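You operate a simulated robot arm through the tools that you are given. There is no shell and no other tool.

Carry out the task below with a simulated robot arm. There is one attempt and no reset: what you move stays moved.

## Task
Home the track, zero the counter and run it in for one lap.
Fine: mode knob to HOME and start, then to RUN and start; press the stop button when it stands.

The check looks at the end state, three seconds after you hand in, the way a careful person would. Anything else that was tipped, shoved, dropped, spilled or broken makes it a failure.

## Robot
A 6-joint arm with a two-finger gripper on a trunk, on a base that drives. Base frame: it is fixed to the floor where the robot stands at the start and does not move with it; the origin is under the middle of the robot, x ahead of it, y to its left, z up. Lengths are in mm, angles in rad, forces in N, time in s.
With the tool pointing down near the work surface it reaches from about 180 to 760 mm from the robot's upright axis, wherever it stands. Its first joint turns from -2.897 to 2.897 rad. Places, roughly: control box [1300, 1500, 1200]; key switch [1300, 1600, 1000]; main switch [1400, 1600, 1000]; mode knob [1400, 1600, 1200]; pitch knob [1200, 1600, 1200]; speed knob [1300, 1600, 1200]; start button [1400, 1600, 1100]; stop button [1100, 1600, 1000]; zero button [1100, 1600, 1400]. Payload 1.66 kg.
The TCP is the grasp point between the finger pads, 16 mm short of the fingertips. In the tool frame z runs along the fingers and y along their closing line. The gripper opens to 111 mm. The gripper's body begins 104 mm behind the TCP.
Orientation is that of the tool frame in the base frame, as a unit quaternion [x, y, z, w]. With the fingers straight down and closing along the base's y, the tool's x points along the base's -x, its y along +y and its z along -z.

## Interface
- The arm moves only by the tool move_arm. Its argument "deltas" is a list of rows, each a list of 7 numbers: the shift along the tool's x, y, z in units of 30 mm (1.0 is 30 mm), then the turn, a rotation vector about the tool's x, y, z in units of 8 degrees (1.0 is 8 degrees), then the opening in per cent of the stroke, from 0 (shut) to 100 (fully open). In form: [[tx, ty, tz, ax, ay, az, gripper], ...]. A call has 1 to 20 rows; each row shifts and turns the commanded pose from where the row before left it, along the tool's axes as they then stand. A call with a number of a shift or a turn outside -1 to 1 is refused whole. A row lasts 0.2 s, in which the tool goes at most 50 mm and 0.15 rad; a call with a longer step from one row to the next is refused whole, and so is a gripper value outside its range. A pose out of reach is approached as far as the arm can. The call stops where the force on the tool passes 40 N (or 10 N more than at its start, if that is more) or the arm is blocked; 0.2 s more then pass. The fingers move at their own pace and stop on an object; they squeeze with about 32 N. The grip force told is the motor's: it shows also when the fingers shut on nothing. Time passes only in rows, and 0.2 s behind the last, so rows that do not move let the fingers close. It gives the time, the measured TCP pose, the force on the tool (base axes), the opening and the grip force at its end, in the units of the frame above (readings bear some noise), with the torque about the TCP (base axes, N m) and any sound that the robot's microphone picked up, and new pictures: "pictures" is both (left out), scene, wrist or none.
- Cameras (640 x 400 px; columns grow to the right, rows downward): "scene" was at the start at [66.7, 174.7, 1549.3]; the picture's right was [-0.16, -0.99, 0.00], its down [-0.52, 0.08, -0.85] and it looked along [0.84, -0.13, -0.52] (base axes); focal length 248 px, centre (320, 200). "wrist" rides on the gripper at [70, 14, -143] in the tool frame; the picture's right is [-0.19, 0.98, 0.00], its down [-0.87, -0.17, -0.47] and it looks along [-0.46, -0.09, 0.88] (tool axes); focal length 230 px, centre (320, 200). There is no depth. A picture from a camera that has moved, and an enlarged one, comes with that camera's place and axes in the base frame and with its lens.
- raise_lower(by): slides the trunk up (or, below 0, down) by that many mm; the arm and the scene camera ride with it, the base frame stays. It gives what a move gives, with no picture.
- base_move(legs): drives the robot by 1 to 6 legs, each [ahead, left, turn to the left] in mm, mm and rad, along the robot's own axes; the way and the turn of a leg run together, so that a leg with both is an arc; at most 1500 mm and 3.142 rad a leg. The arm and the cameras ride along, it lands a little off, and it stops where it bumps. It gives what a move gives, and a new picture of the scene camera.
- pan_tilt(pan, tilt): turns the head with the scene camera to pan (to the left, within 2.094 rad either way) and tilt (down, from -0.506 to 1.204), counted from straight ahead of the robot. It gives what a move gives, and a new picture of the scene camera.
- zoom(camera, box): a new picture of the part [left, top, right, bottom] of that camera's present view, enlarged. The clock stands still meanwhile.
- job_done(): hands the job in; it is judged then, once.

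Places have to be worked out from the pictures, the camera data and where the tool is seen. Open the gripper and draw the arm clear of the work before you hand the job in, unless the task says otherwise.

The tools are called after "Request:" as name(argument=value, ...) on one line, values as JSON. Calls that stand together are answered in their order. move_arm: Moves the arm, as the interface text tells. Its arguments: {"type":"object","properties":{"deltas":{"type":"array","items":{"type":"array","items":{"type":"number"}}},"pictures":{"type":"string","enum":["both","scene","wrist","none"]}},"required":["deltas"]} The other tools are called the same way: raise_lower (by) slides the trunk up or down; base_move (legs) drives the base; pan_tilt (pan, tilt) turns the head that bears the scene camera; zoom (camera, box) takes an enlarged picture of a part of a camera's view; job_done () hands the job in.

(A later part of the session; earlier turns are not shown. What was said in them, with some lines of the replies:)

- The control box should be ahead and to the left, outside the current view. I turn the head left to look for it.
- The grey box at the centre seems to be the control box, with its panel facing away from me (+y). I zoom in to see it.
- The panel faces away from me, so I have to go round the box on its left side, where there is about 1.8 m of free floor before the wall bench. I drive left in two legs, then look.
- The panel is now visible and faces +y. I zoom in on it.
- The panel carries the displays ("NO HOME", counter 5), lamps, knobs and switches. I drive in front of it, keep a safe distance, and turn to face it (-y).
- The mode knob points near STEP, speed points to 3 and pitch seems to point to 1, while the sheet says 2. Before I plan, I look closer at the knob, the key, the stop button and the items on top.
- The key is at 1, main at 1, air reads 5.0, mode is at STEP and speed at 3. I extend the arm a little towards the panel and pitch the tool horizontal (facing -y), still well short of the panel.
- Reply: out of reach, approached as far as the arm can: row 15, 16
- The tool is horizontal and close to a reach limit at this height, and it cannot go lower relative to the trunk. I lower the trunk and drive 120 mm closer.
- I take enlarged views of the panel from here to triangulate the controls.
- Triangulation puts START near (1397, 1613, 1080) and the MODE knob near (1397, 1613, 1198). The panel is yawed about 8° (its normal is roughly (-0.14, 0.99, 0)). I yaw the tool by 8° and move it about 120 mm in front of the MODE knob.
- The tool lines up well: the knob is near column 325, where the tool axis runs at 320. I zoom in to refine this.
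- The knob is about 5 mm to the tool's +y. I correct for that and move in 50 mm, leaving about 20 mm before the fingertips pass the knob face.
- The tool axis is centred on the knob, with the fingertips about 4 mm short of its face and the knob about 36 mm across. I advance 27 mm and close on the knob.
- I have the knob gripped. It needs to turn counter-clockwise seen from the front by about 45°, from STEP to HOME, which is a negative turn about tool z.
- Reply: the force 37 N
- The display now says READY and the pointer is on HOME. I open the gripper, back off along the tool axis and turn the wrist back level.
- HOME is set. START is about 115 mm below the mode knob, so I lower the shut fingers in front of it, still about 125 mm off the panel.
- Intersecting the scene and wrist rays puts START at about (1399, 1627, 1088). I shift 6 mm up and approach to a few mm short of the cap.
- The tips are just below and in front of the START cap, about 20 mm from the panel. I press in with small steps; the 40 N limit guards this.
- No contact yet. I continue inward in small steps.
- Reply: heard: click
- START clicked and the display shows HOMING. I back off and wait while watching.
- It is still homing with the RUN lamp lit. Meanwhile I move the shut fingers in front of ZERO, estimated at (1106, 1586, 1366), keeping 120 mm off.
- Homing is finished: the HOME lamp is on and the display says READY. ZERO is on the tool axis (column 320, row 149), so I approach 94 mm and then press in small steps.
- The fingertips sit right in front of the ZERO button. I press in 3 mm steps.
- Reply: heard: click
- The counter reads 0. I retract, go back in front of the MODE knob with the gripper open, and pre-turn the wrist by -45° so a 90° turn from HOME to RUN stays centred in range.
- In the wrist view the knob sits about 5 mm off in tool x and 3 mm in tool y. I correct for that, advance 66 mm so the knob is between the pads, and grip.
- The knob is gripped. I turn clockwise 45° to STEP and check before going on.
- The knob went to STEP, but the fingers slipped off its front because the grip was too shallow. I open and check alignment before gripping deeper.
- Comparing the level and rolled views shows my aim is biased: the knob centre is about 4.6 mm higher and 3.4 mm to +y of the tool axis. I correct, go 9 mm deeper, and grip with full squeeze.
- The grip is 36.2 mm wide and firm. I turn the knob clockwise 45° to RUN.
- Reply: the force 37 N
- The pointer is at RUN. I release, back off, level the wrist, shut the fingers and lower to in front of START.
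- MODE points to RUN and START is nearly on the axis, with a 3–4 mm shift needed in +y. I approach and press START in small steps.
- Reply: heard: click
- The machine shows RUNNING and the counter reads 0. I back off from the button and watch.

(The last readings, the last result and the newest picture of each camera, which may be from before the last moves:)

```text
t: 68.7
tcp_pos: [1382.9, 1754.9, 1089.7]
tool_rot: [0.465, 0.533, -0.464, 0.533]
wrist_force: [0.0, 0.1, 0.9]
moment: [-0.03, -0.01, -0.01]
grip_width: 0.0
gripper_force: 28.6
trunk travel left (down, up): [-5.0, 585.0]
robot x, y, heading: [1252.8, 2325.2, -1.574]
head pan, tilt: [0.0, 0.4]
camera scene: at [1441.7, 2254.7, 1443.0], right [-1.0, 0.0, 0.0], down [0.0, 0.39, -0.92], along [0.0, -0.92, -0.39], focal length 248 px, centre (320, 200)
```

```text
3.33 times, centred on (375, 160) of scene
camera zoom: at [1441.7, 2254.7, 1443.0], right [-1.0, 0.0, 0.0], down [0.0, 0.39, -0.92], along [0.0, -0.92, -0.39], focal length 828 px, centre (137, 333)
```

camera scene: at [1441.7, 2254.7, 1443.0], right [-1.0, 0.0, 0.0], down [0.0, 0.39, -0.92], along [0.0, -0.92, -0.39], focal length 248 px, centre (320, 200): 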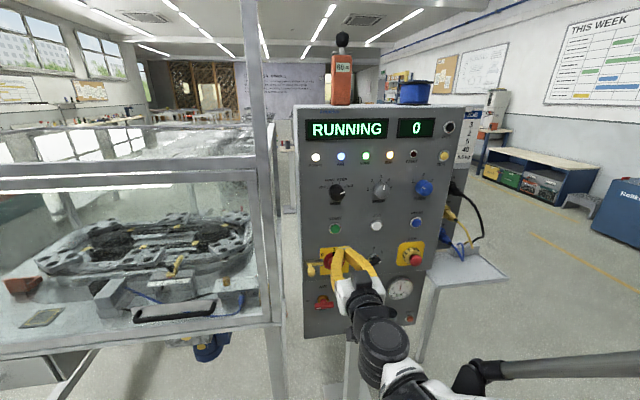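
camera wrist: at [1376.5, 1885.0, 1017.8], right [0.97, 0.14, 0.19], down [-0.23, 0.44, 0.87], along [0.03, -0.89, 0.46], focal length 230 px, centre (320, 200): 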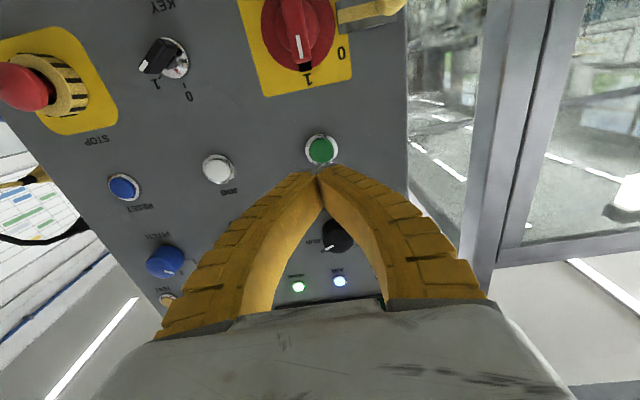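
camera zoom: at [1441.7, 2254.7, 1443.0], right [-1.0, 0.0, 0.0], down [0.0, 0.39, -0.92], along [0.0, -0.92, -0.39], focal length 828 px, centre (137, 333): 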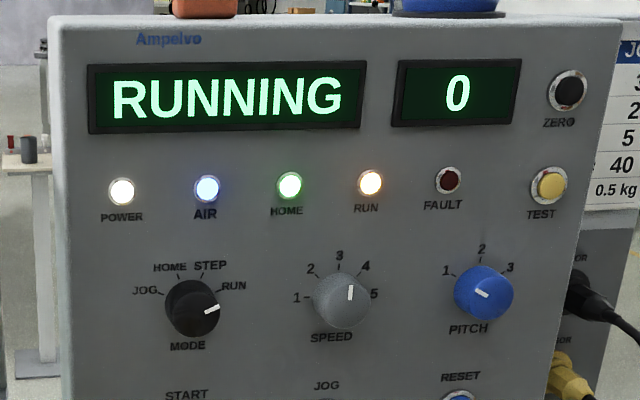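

The track is moving. While it runs I move towards a waiting place in front of STOP, whose mushroom face is at about (1147, 1625, 975), staying 100 mm away.

Request:
move_arm(deltas=[[0.35, -0.84, 0, 0, 0, 0, 0], [0.35, -0.84, 0, 0, 0, 0, 0], [0.35, -0.84, 0, 0, 0, 0, 0], [0.35, -0.84, 0, 0, 0, 0, 0], [0.35, -0.84, 0, 0, 0, 0, 0], [0.35, -0.84, 0, 0, 0, 0, 0], [0.35, -0.84, 0, 0, 0, 0, 0], [0.35, -0.84, 0, 0, 0, 0, 0], [0.35, -0.84, 0, 0, 0, 0, 0], [0.35, -0.84, 0, 0, 0, 0, 0], [0, 0, 0, 0, 0, 0, 0]])

Request:
zoom(camera="scene", box=[295, 100, 455, 220])

```text
t: 71.1
tcp_pos: [1132.9, 1714.0, 992.0]
tool_rot: [0.464, 0.534, -0.463, 0.533]
wrist_force: [-0.4, 0.7, -0.1]
moment: [0.02, 0.03, 0.02]
grip_width: 0.4
gripper_force: 28.6
out of reach, approached as far as the arm can: row 8, 9
trunk travel left (down, up): [-5.0, 585.0]
robot x, y, heading: [1254.4, 2324.4, -1.573]
head pan, tilt: [0.0, 0.4]
camera scene: at [1441.4, 2254.6, 1443.0], right [-1.0, 0.0, 0.0], down [0.0, 0.39, -0.92], along [0.0, -0.92, -0.39], focal length 248 px, centre (320, 200)
camera wrist: at [1126.6, 1858.9, 922.7], right [0.97, 0.14, 0.19], down [-0.23, 0.44, 0.87], along [0.03, -0.89, 0.46], focal length 230 px, centre (320, 200)
```

scene: 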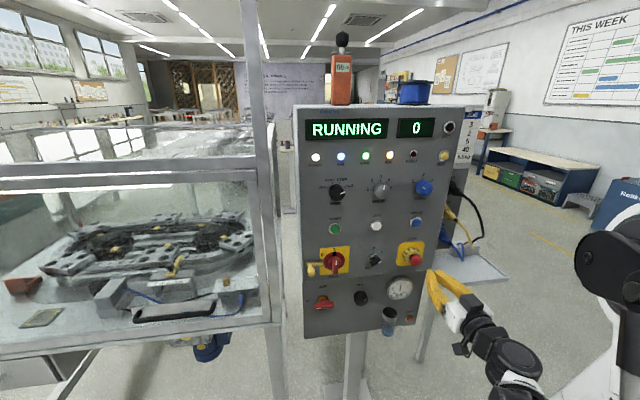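
wrist: 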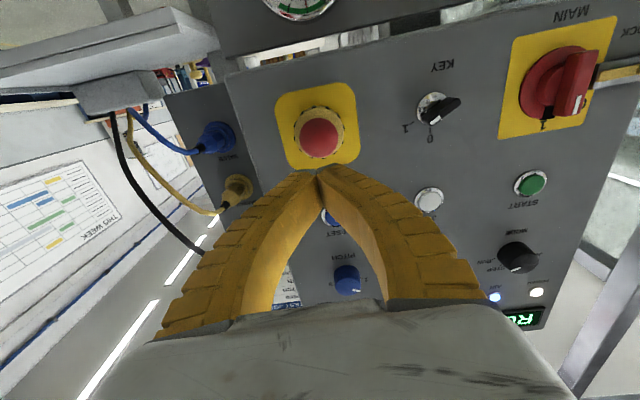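

```text
3.33 times, centred on (375, 160) of scene
camera zoom: at [1441.4, 2254.6, 1443.0], right [-1.0, 0.0, 0.0], down [0.0, 0.39, -0.92], along [0.0, -0.92, -0.39], focal length 828 px, centre (137, 333)
```

zoom: 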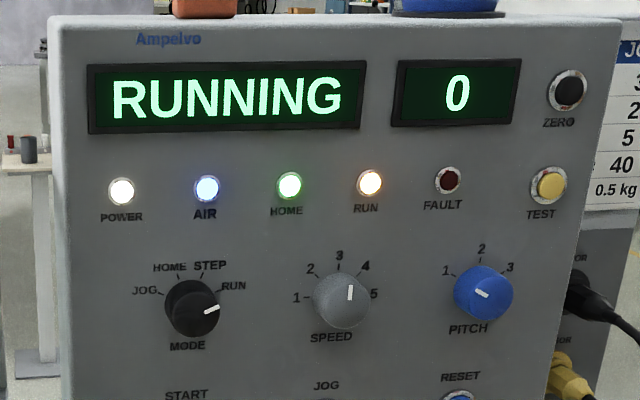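

I'm near the reach limit at this height, but closer to the panel should be easier. STOP lies about 12–15 mm below the tool axis. I wait here for the lap to finish.

Request:
move_arm(deltas=[[0, 0, 0, 0, 0, 0, 0], [0, 0, 0, 0, 0, 0, 0], [0, 0, 0, 0, 0, 0, 0], [0, 0, 0, 0, 0, 0, 0], [0, 0, 0, 0, 0, 0, 0], [0, 0, 0, 0, 0, 0, 0], [0, 0, 0, 0, 0, 0, 0], [0, 0, 0, 0, 0, 0, 0], [0, 0, 0, 0, 0, 0, 0], [0, 0, 0, 0, 0, 0, 0], [0, 0, 0, 0, 0, 0, 0], [0, 0, 0, 0, 0, 0, 0], [0, 0, 0, 0, 0, 0, 0], [0, 0, 0, 0, 0, 0, 0], [0, 0, 0, 0, 0, 0, 0]], pictures="scene")

Request:
zoom(camera="scene", box=[20, 90, 460, 310])

```text
t: 74.3
tcp_pos: [1132.5, 1714.7, 991.6]
tool_rot: [0.465, 0.535, -0.463, 0.532]
wrist_force: [0.3, -0.6, -0.3]
moment: [-0.02, 0.02, -0.02]
grip_width: 0.0
gripper_force: 28.8
trunk travel left (down, up): [-5.0, 585.0]
robot x, y, heading: [1253.2, 2327.7, -1.574]
head pan, tilt: [0.0, 0.4]
camera scene: at [1441.7, 2254.6, 1443.0], right [-1.0, 0.0, 0.0], down [0.0, 0.39, -0.92], along [0.0, -0.92, -0.39], focal length 248 px, centre (320, 200)
```

scene: 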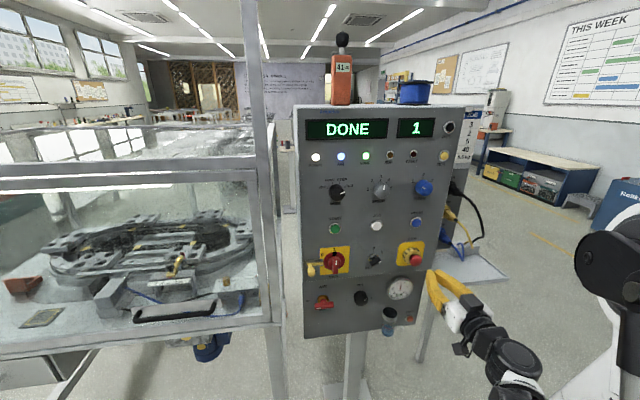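

```text
1.45 times, centred on (240, 200) of scene
camera zoom: at [1441.7, 2254.6, 1443.0], right [-1.0, 0.0, 0.0], down [0.0, 0.39, -0.92], along [0.0, -0.92, -0.39], focal length 361 px, centre (436, 200)
```

zoom: 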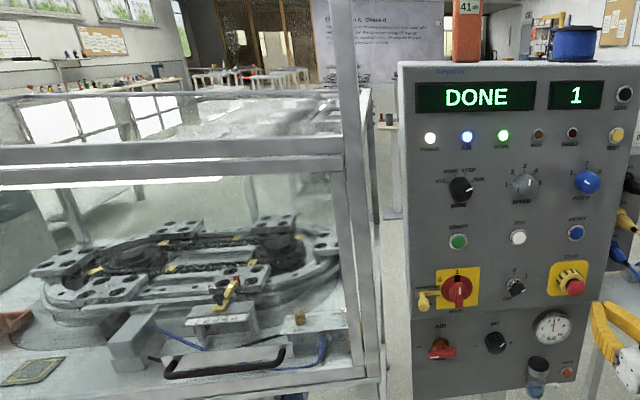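

The display says DONE with counter 1 and the RUN lamp is off, so the track is standing. I approach STOP part way, lowering about 10 mm, and check alignment.

Request:
move_arm(deltas=[[0.1, -0.03, 0.5, 0, 0, 0, 0], [0.1, 0, 0.5, 0, 0, 0, 0], [0.1, 0, 0.3, 0, 0, 0, 0], [0, 0, 0, 0, 0, 0, 0]])

Request:
zoom(camera="wrist", box=[240, 90, 400, 190])

Request:
zoom(camera="scene", box=[355, 220, 475, 295])

```text
t: 75.3
tcp_pos: [1136.9, 1675.4, 980.7]
tool_rot: [0.465, 0.534, -0.464, 0.533]
wrist_force: [-0.5, -0.6, 1.1]
moment: [0.0, -0.01, -0.04]
grip_width: 0.0
gripper_force: 27.8
trunk travel left (down, up): [-5.0, 585.0]
robot x, y, heading: [1254.6, 2328.8, -1.572]
head pan, tilt: [0.0, 0.4]
camera scene: at [1441.7, 2254.6, 1443.0], right [-1.0, 0.0, 0.0], down [0.0, 0.39, -0.92], along [0.0, -0.92, -0.39], focal length 248 px, centre (320, 200)
camera wrist: at [1132.1, 1820.8, 910.8], right [0.97, 0.14, 0.19], down [-0.23, 0.44, 0.87], along [0.03, -0.89, 0.46], focal length 230 px, centre (320, 200)
```

scene: 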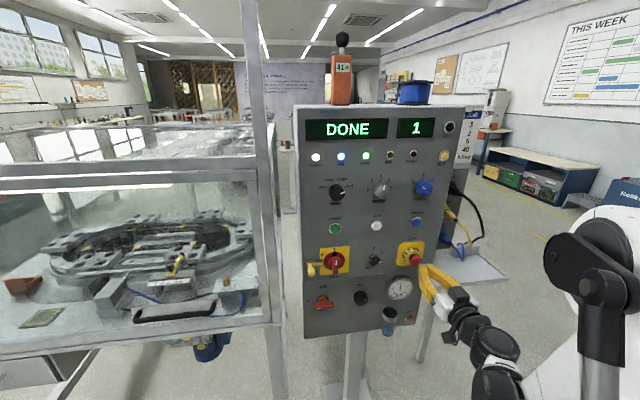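
wrist: 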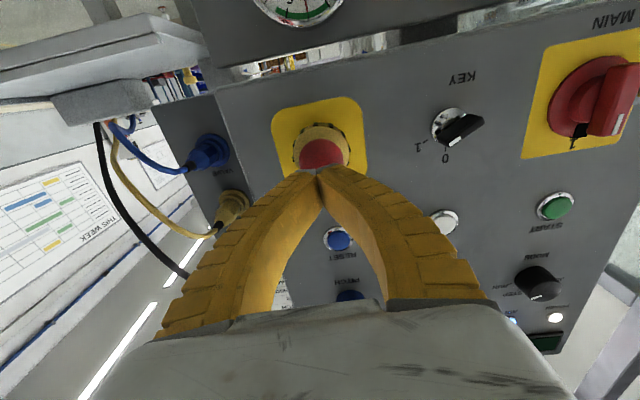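

```text
4.00 times, centred on (320, 140) of wrist
camera zoom: at [1132.1, 1820.8, 910.8], right [0.97, 0.14, 0.19], down [-0.23, 0.44, 0.87], along [0.03, -0.89, 0.46], focal length 920 px, centre (320, 440)
```

zoom: 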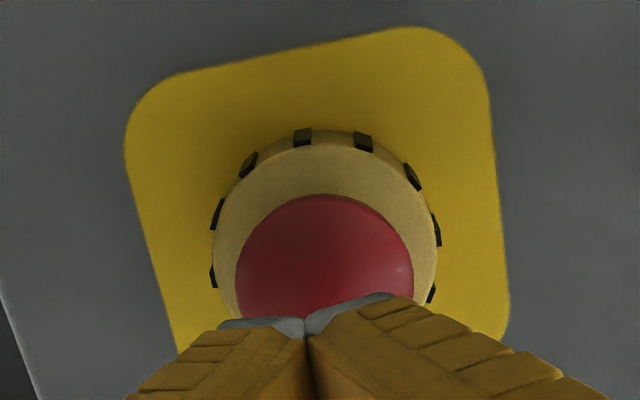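

```text
5.33 times, centred on (415, 258) of scene
camera zoom: at [1441.7, 2254.6, 1443.0], right [-1.0, 0.0, 0.0], down [0.0, 0.39, -0.92], along [0.0, -0.92, -0.39], focal length 1324 px, centre (-187, -107)
```

zoom: 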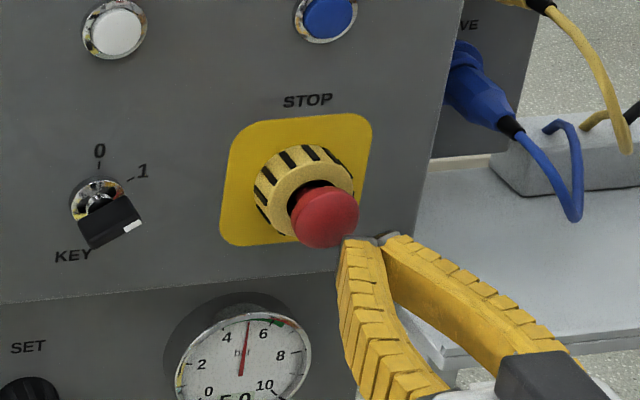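

The mushroom is about 5 mm below and 3 mm to +y of the tool axis, roughly 30 mm ahead of the fingertips. I correct and press in with small steps.

Request:
move_arm(deltas=[[0.17, 0.1, 0.3, 0, 0, 0, 0], [0, 0, 0.3, 0, 0, 0, 0], [0, 0, 0.2, 0, 0, 0, 0], [0, 0, 0.15, 0, 0, 0, 0], [0, 0, 0.1, 0, 0, 0, 0], [0, 0, 0.1, 0, 0, 0, 0]])

Request:
zoom(camera="scene", box=[355, 220, 475, 295])

```text
t: 76.7
tcp_pos: [1145.5, 1643.5, 973.9]
tool_rot: [0.465, 0.534, -0.464, 0.533]
wrist_force: [0.0, 2.3, -1.1]
moment: [0.0, 0.04, -0.01]
grip_width: 5.8
gripper_force: 28.7
trunk travel left (down, up): [-5.0, 585.0]
robot x, y, heading: [1250.0, 2330.2, -1.572]
head pan, tilt: [0.0, 0.4]
heard: click
camera scene: at [1441.6, 2254.9, 1443.0], right [-1.0, 0.0, 0.0], down [0.0, 0.39, -0.92], along [0.0, -0.92, -0.39], focal length 248 px, centre (320, 200)
camera wrist: at [1140.3, 1787.4, 905.3], right [0.97, 0.14, 0.19], down [-0.23, 0.44, 0.87], along [0.03, -0.89, 0.46], focal length 230 px, centre (320, 200)
```

scene: 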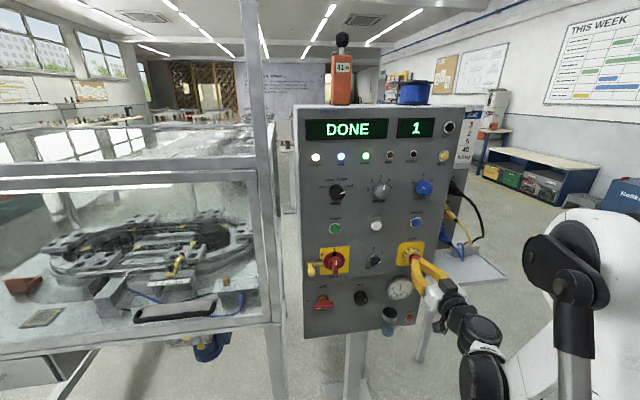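
wrist: 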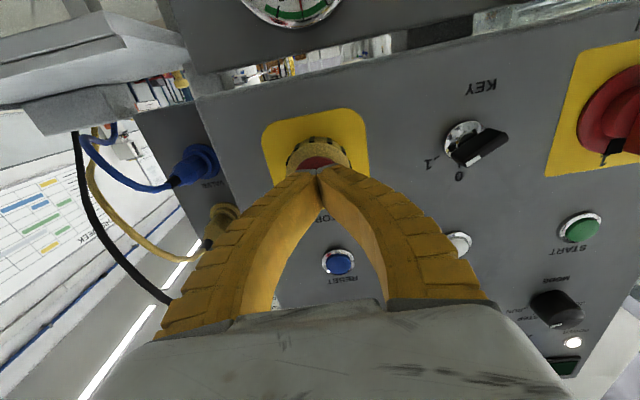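

```text
5.33 times, centred on (415, 258) of scene
camera zoom: at [1441.6, 2254.9, 1443.0], right [-1.0, 0.0, 0.0], down [0.0, 0.39, -0.92], along [0.0, -0.92, -0.39], focal length 1324 px, centre (-187, -107)
```

zoom: 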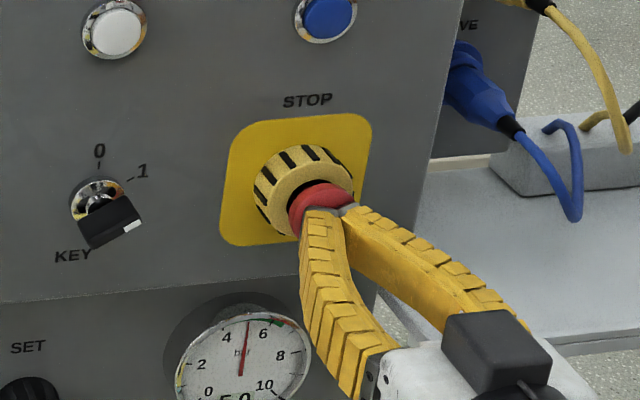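

A click was heard, but the display still says DONE. I press a few mm further to make sure STOP is fully in.

Request:
move_arm(deltas=[[0, 0, 0.1, 0, 0, 0, 0], [0, 0, 0.1, 0, 0, 0, 0], [0, 0, 0, 0, 0, 0, 0]], pictures="scene")

Request:
zoom(camera="scene", box=[355, 220, 475, 295])

```text
t: 77.5
tcp_pos: [1147.0, 1637.2, 974.7]
tool_rot: [0.466, 0.533, -0.465, 0.532]
wrist_force: [-0.9, 10.5, -2.2]
moment: [0.0, -0.03, 0.01]
grip_width: 5.9
gripper_force: 28.8
trunk travel left (down, up): [-5.0, 585.0]
robot x, y, heading: [1253.9, 2329.8, -1.572]
head pan, tilt: [0.0, 0.4]
camera scene: at [1441.5, 2255.7, 1443.1], right [-1.0, 0.0, 0.0], down [0.0, 0.39, -0.92], along [0.0, -0.92, -0.39], focal length 248 px, centre (320, 200)
```

scene: 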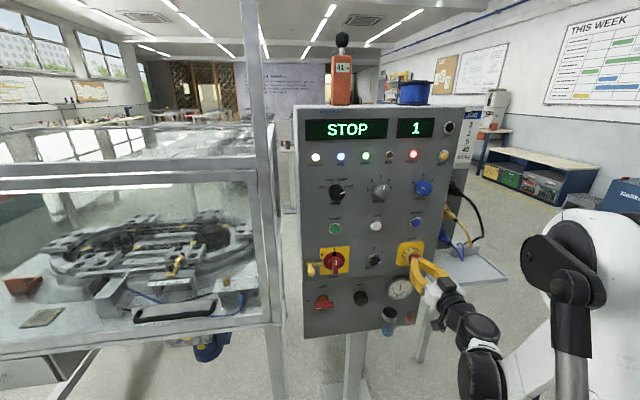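

```text
5.33 times, centred on (415, 258) of scene
camera zoom: at [1441.5, 2255.7, 1443.1], right [-1.0, 0.0, 0.0], down [0.0, 0.39, -0.92], along [0.0, -0.92, -0.39], focal length 1324 px, centre (-187, -107)
```

zoom: 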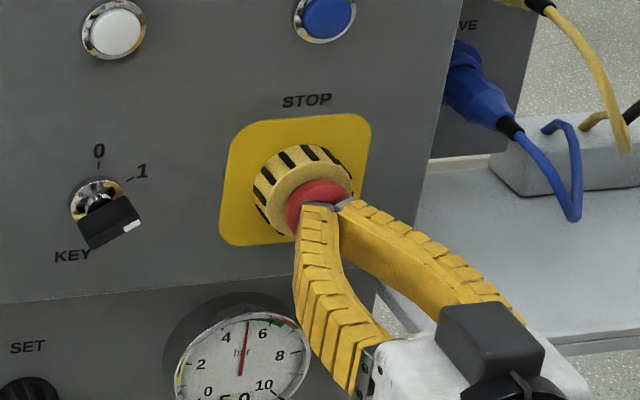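

The display now says STOP and the counter is still 1. I back the tool straight off, open the gripper and check that everything stays put.

Request:
move_arm(deltas=[[0, 0, -0.8, 0, 0, 0, 0], [0, 0, -0.8, 0, 0, 0, 0], [0, 0, -0.8, 0, 0, 0, 0], [-0.5, 0, -0.8, 0, 0, 0, 0], [-0.8, 0, -0.8, 0, 0, 0, 0], [-0.8, 0, -0.8, 0, 0, 0, 30], [-0.8, 0, -0.5, 0, 0, 0, 60], [0, 0, 0, 0, 0, 0, 60], [0, 0, 0, 0, 0, 0, 60]])

Request:
zoom(camera="scene", box=[295, 100, 455, 220])

Request:
zoom(camera="scene", box=[295, 210, 475, 340])

```text
t: 79.5
tcp_pos: [1123.3, 1789.1, 1073.3]
tool_rot: [0.465, 0.534, -0.464, 0.532]
wrist_force: [0.6, -0.8, -0.6]
moment: [0.0, -0.01, 0.03]
grip_width: 68.4
gripper_force: 1.5
out of reach, approached as far as the arm can: row 3
trunk travel left (down, up): [-5.0, 585.0]
robot x, y, heading: [1256.3, 2327.3, -1.575]
head pan, tilt: [0.0, 0.4]
camera scene: at [1441.6, 2254.5, 1443.0], right [-1.0, 0.0, 0.0], down [0.0, 0.39, -0.92], along [0.0, -0.92, -0.39], focal length 248 px, centre (320, 200)
camera wrist: at [1116.7, 1932.3, 1003.2], right [0.97, 0.14, 0.19], down [-0.23, 0.44, 0.87], along [0.03, -0.89, 0.46], focal length 230 px, centre (320, 200)
```

scene: 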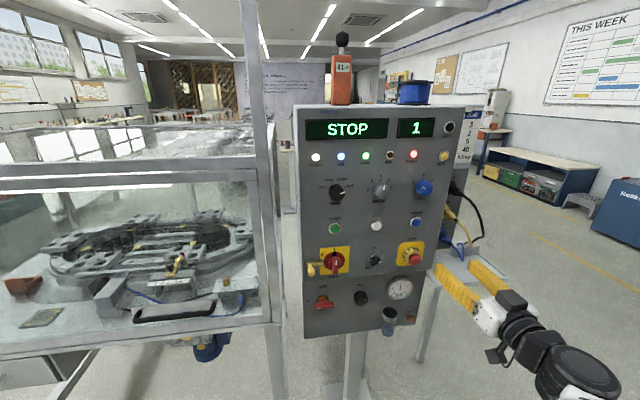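
wrist: 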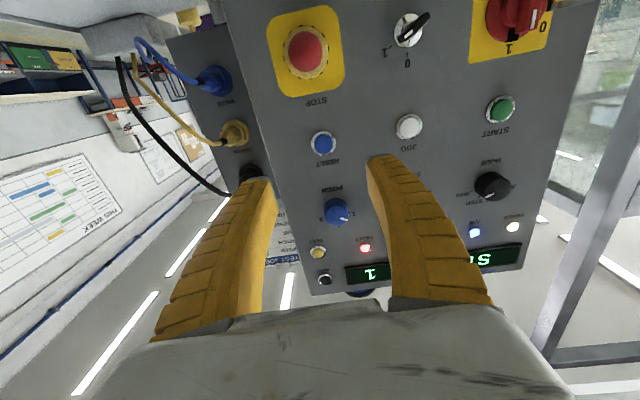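

```text
3.33 times, centred on (375, 160) of scene
camera zoom: at [1441.6, 2254.5, 1443.0], right [-1.0, 0.0, 0.0], down [0.0, 0.39, -0.92], along [0.0, -0.92, -0.39], focal length 828 px, centre (137, 333)
```

zoom: 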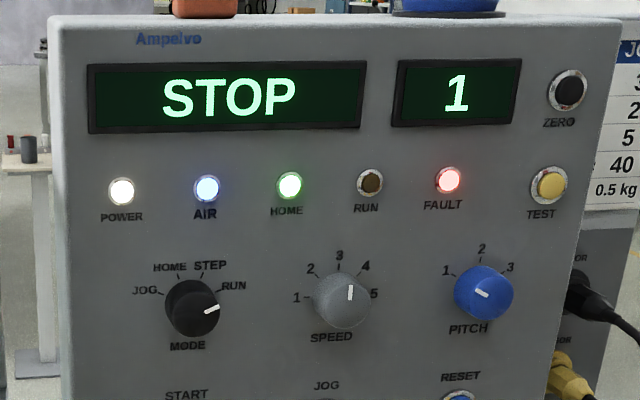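

```text
3.08 times, centred on (385, 275) of scene
camera zoom: at [1441.6, 2254.5, 1443.0], right [-1.0, 0.0, 0.0], down [0.0, 0.39, -0.92], along [0.0, -0.92, -0.39], focal length 764 px, centre (120, -31)
```

zoom: 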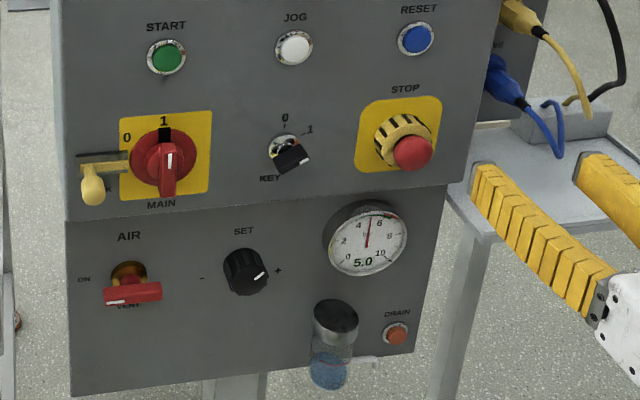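

STOP is latched, the counter reads 1, the HOME lamp is on and the other controls are unchanged. I drive straight back to clear the work before handing in.

Request:
base_move(legs=[[-200, 0, 0]])

```text
t: 81.1
tcp_pos: [1122.3, 1986.4, 1072.5]
tool_rot: [0.465, 0.534, -0.463, 0.533]
wrist_force: [-0.4, 0.3, -0.4]
moment: [0.0, -0.02, -0.03]
grip_width: 68.5
gripper_force: 1.3
trunk travel left (down, up): [-5.0, 585.0]
robot x, y, heading: [1255.0, 2528.3, -1.576]
head pan, tilt: [0.0, 0.4]
camera scene: at [1441.9, 2453.5, 1443.0], right [-1.0, 0.0, 0.0], down [0.0, 0.39, -0.92], along [0.0, -0.92, -0.39], focal length 248 px, centre (320, 200)
```

scene: 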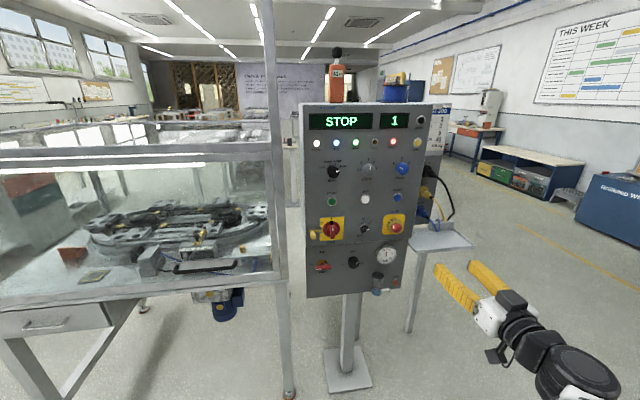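

The arm is clear and the gripper is open. The panel shows STOP with counter 1, so I hand in the job.

Request:
job_done()

```text
The job is handed in.
```

The track is homed, the counter was zeroed, and it ran one lap. I pressed the stop button once it was standing. At hand-in the panel read STOP with the counter at 1. The HOME lamp was on. The FAULT lamp came on when I pressed stop, and I left it that way.

- **Homing:** I turned the mode knob to HOME and pressed start. The HOME lamp came on and the display went back to READY.
- **Zeroing:** I pressed zero after homing, and the counter went from 5 to 0.
- **Lap:** I turned the mode knob to RUN and pressed start. The display went from RUNNING to DONE, and the counter went to 1.
- **Mode knob slip:** The fingers slipped off the knob once on the way to RUN, leaving it at STEP. I gripped it again and set it to RUN before pressing start.
- **Pitch not changed:** The pitch knob is at 1, but the TEST JOB sheet beside the panel says 2. You didn't ask for a change, so I left it, and the lap ran at pitch 1.

Nothing was knocked over or moved that I could see. The arm is drawn back with the gripper open.
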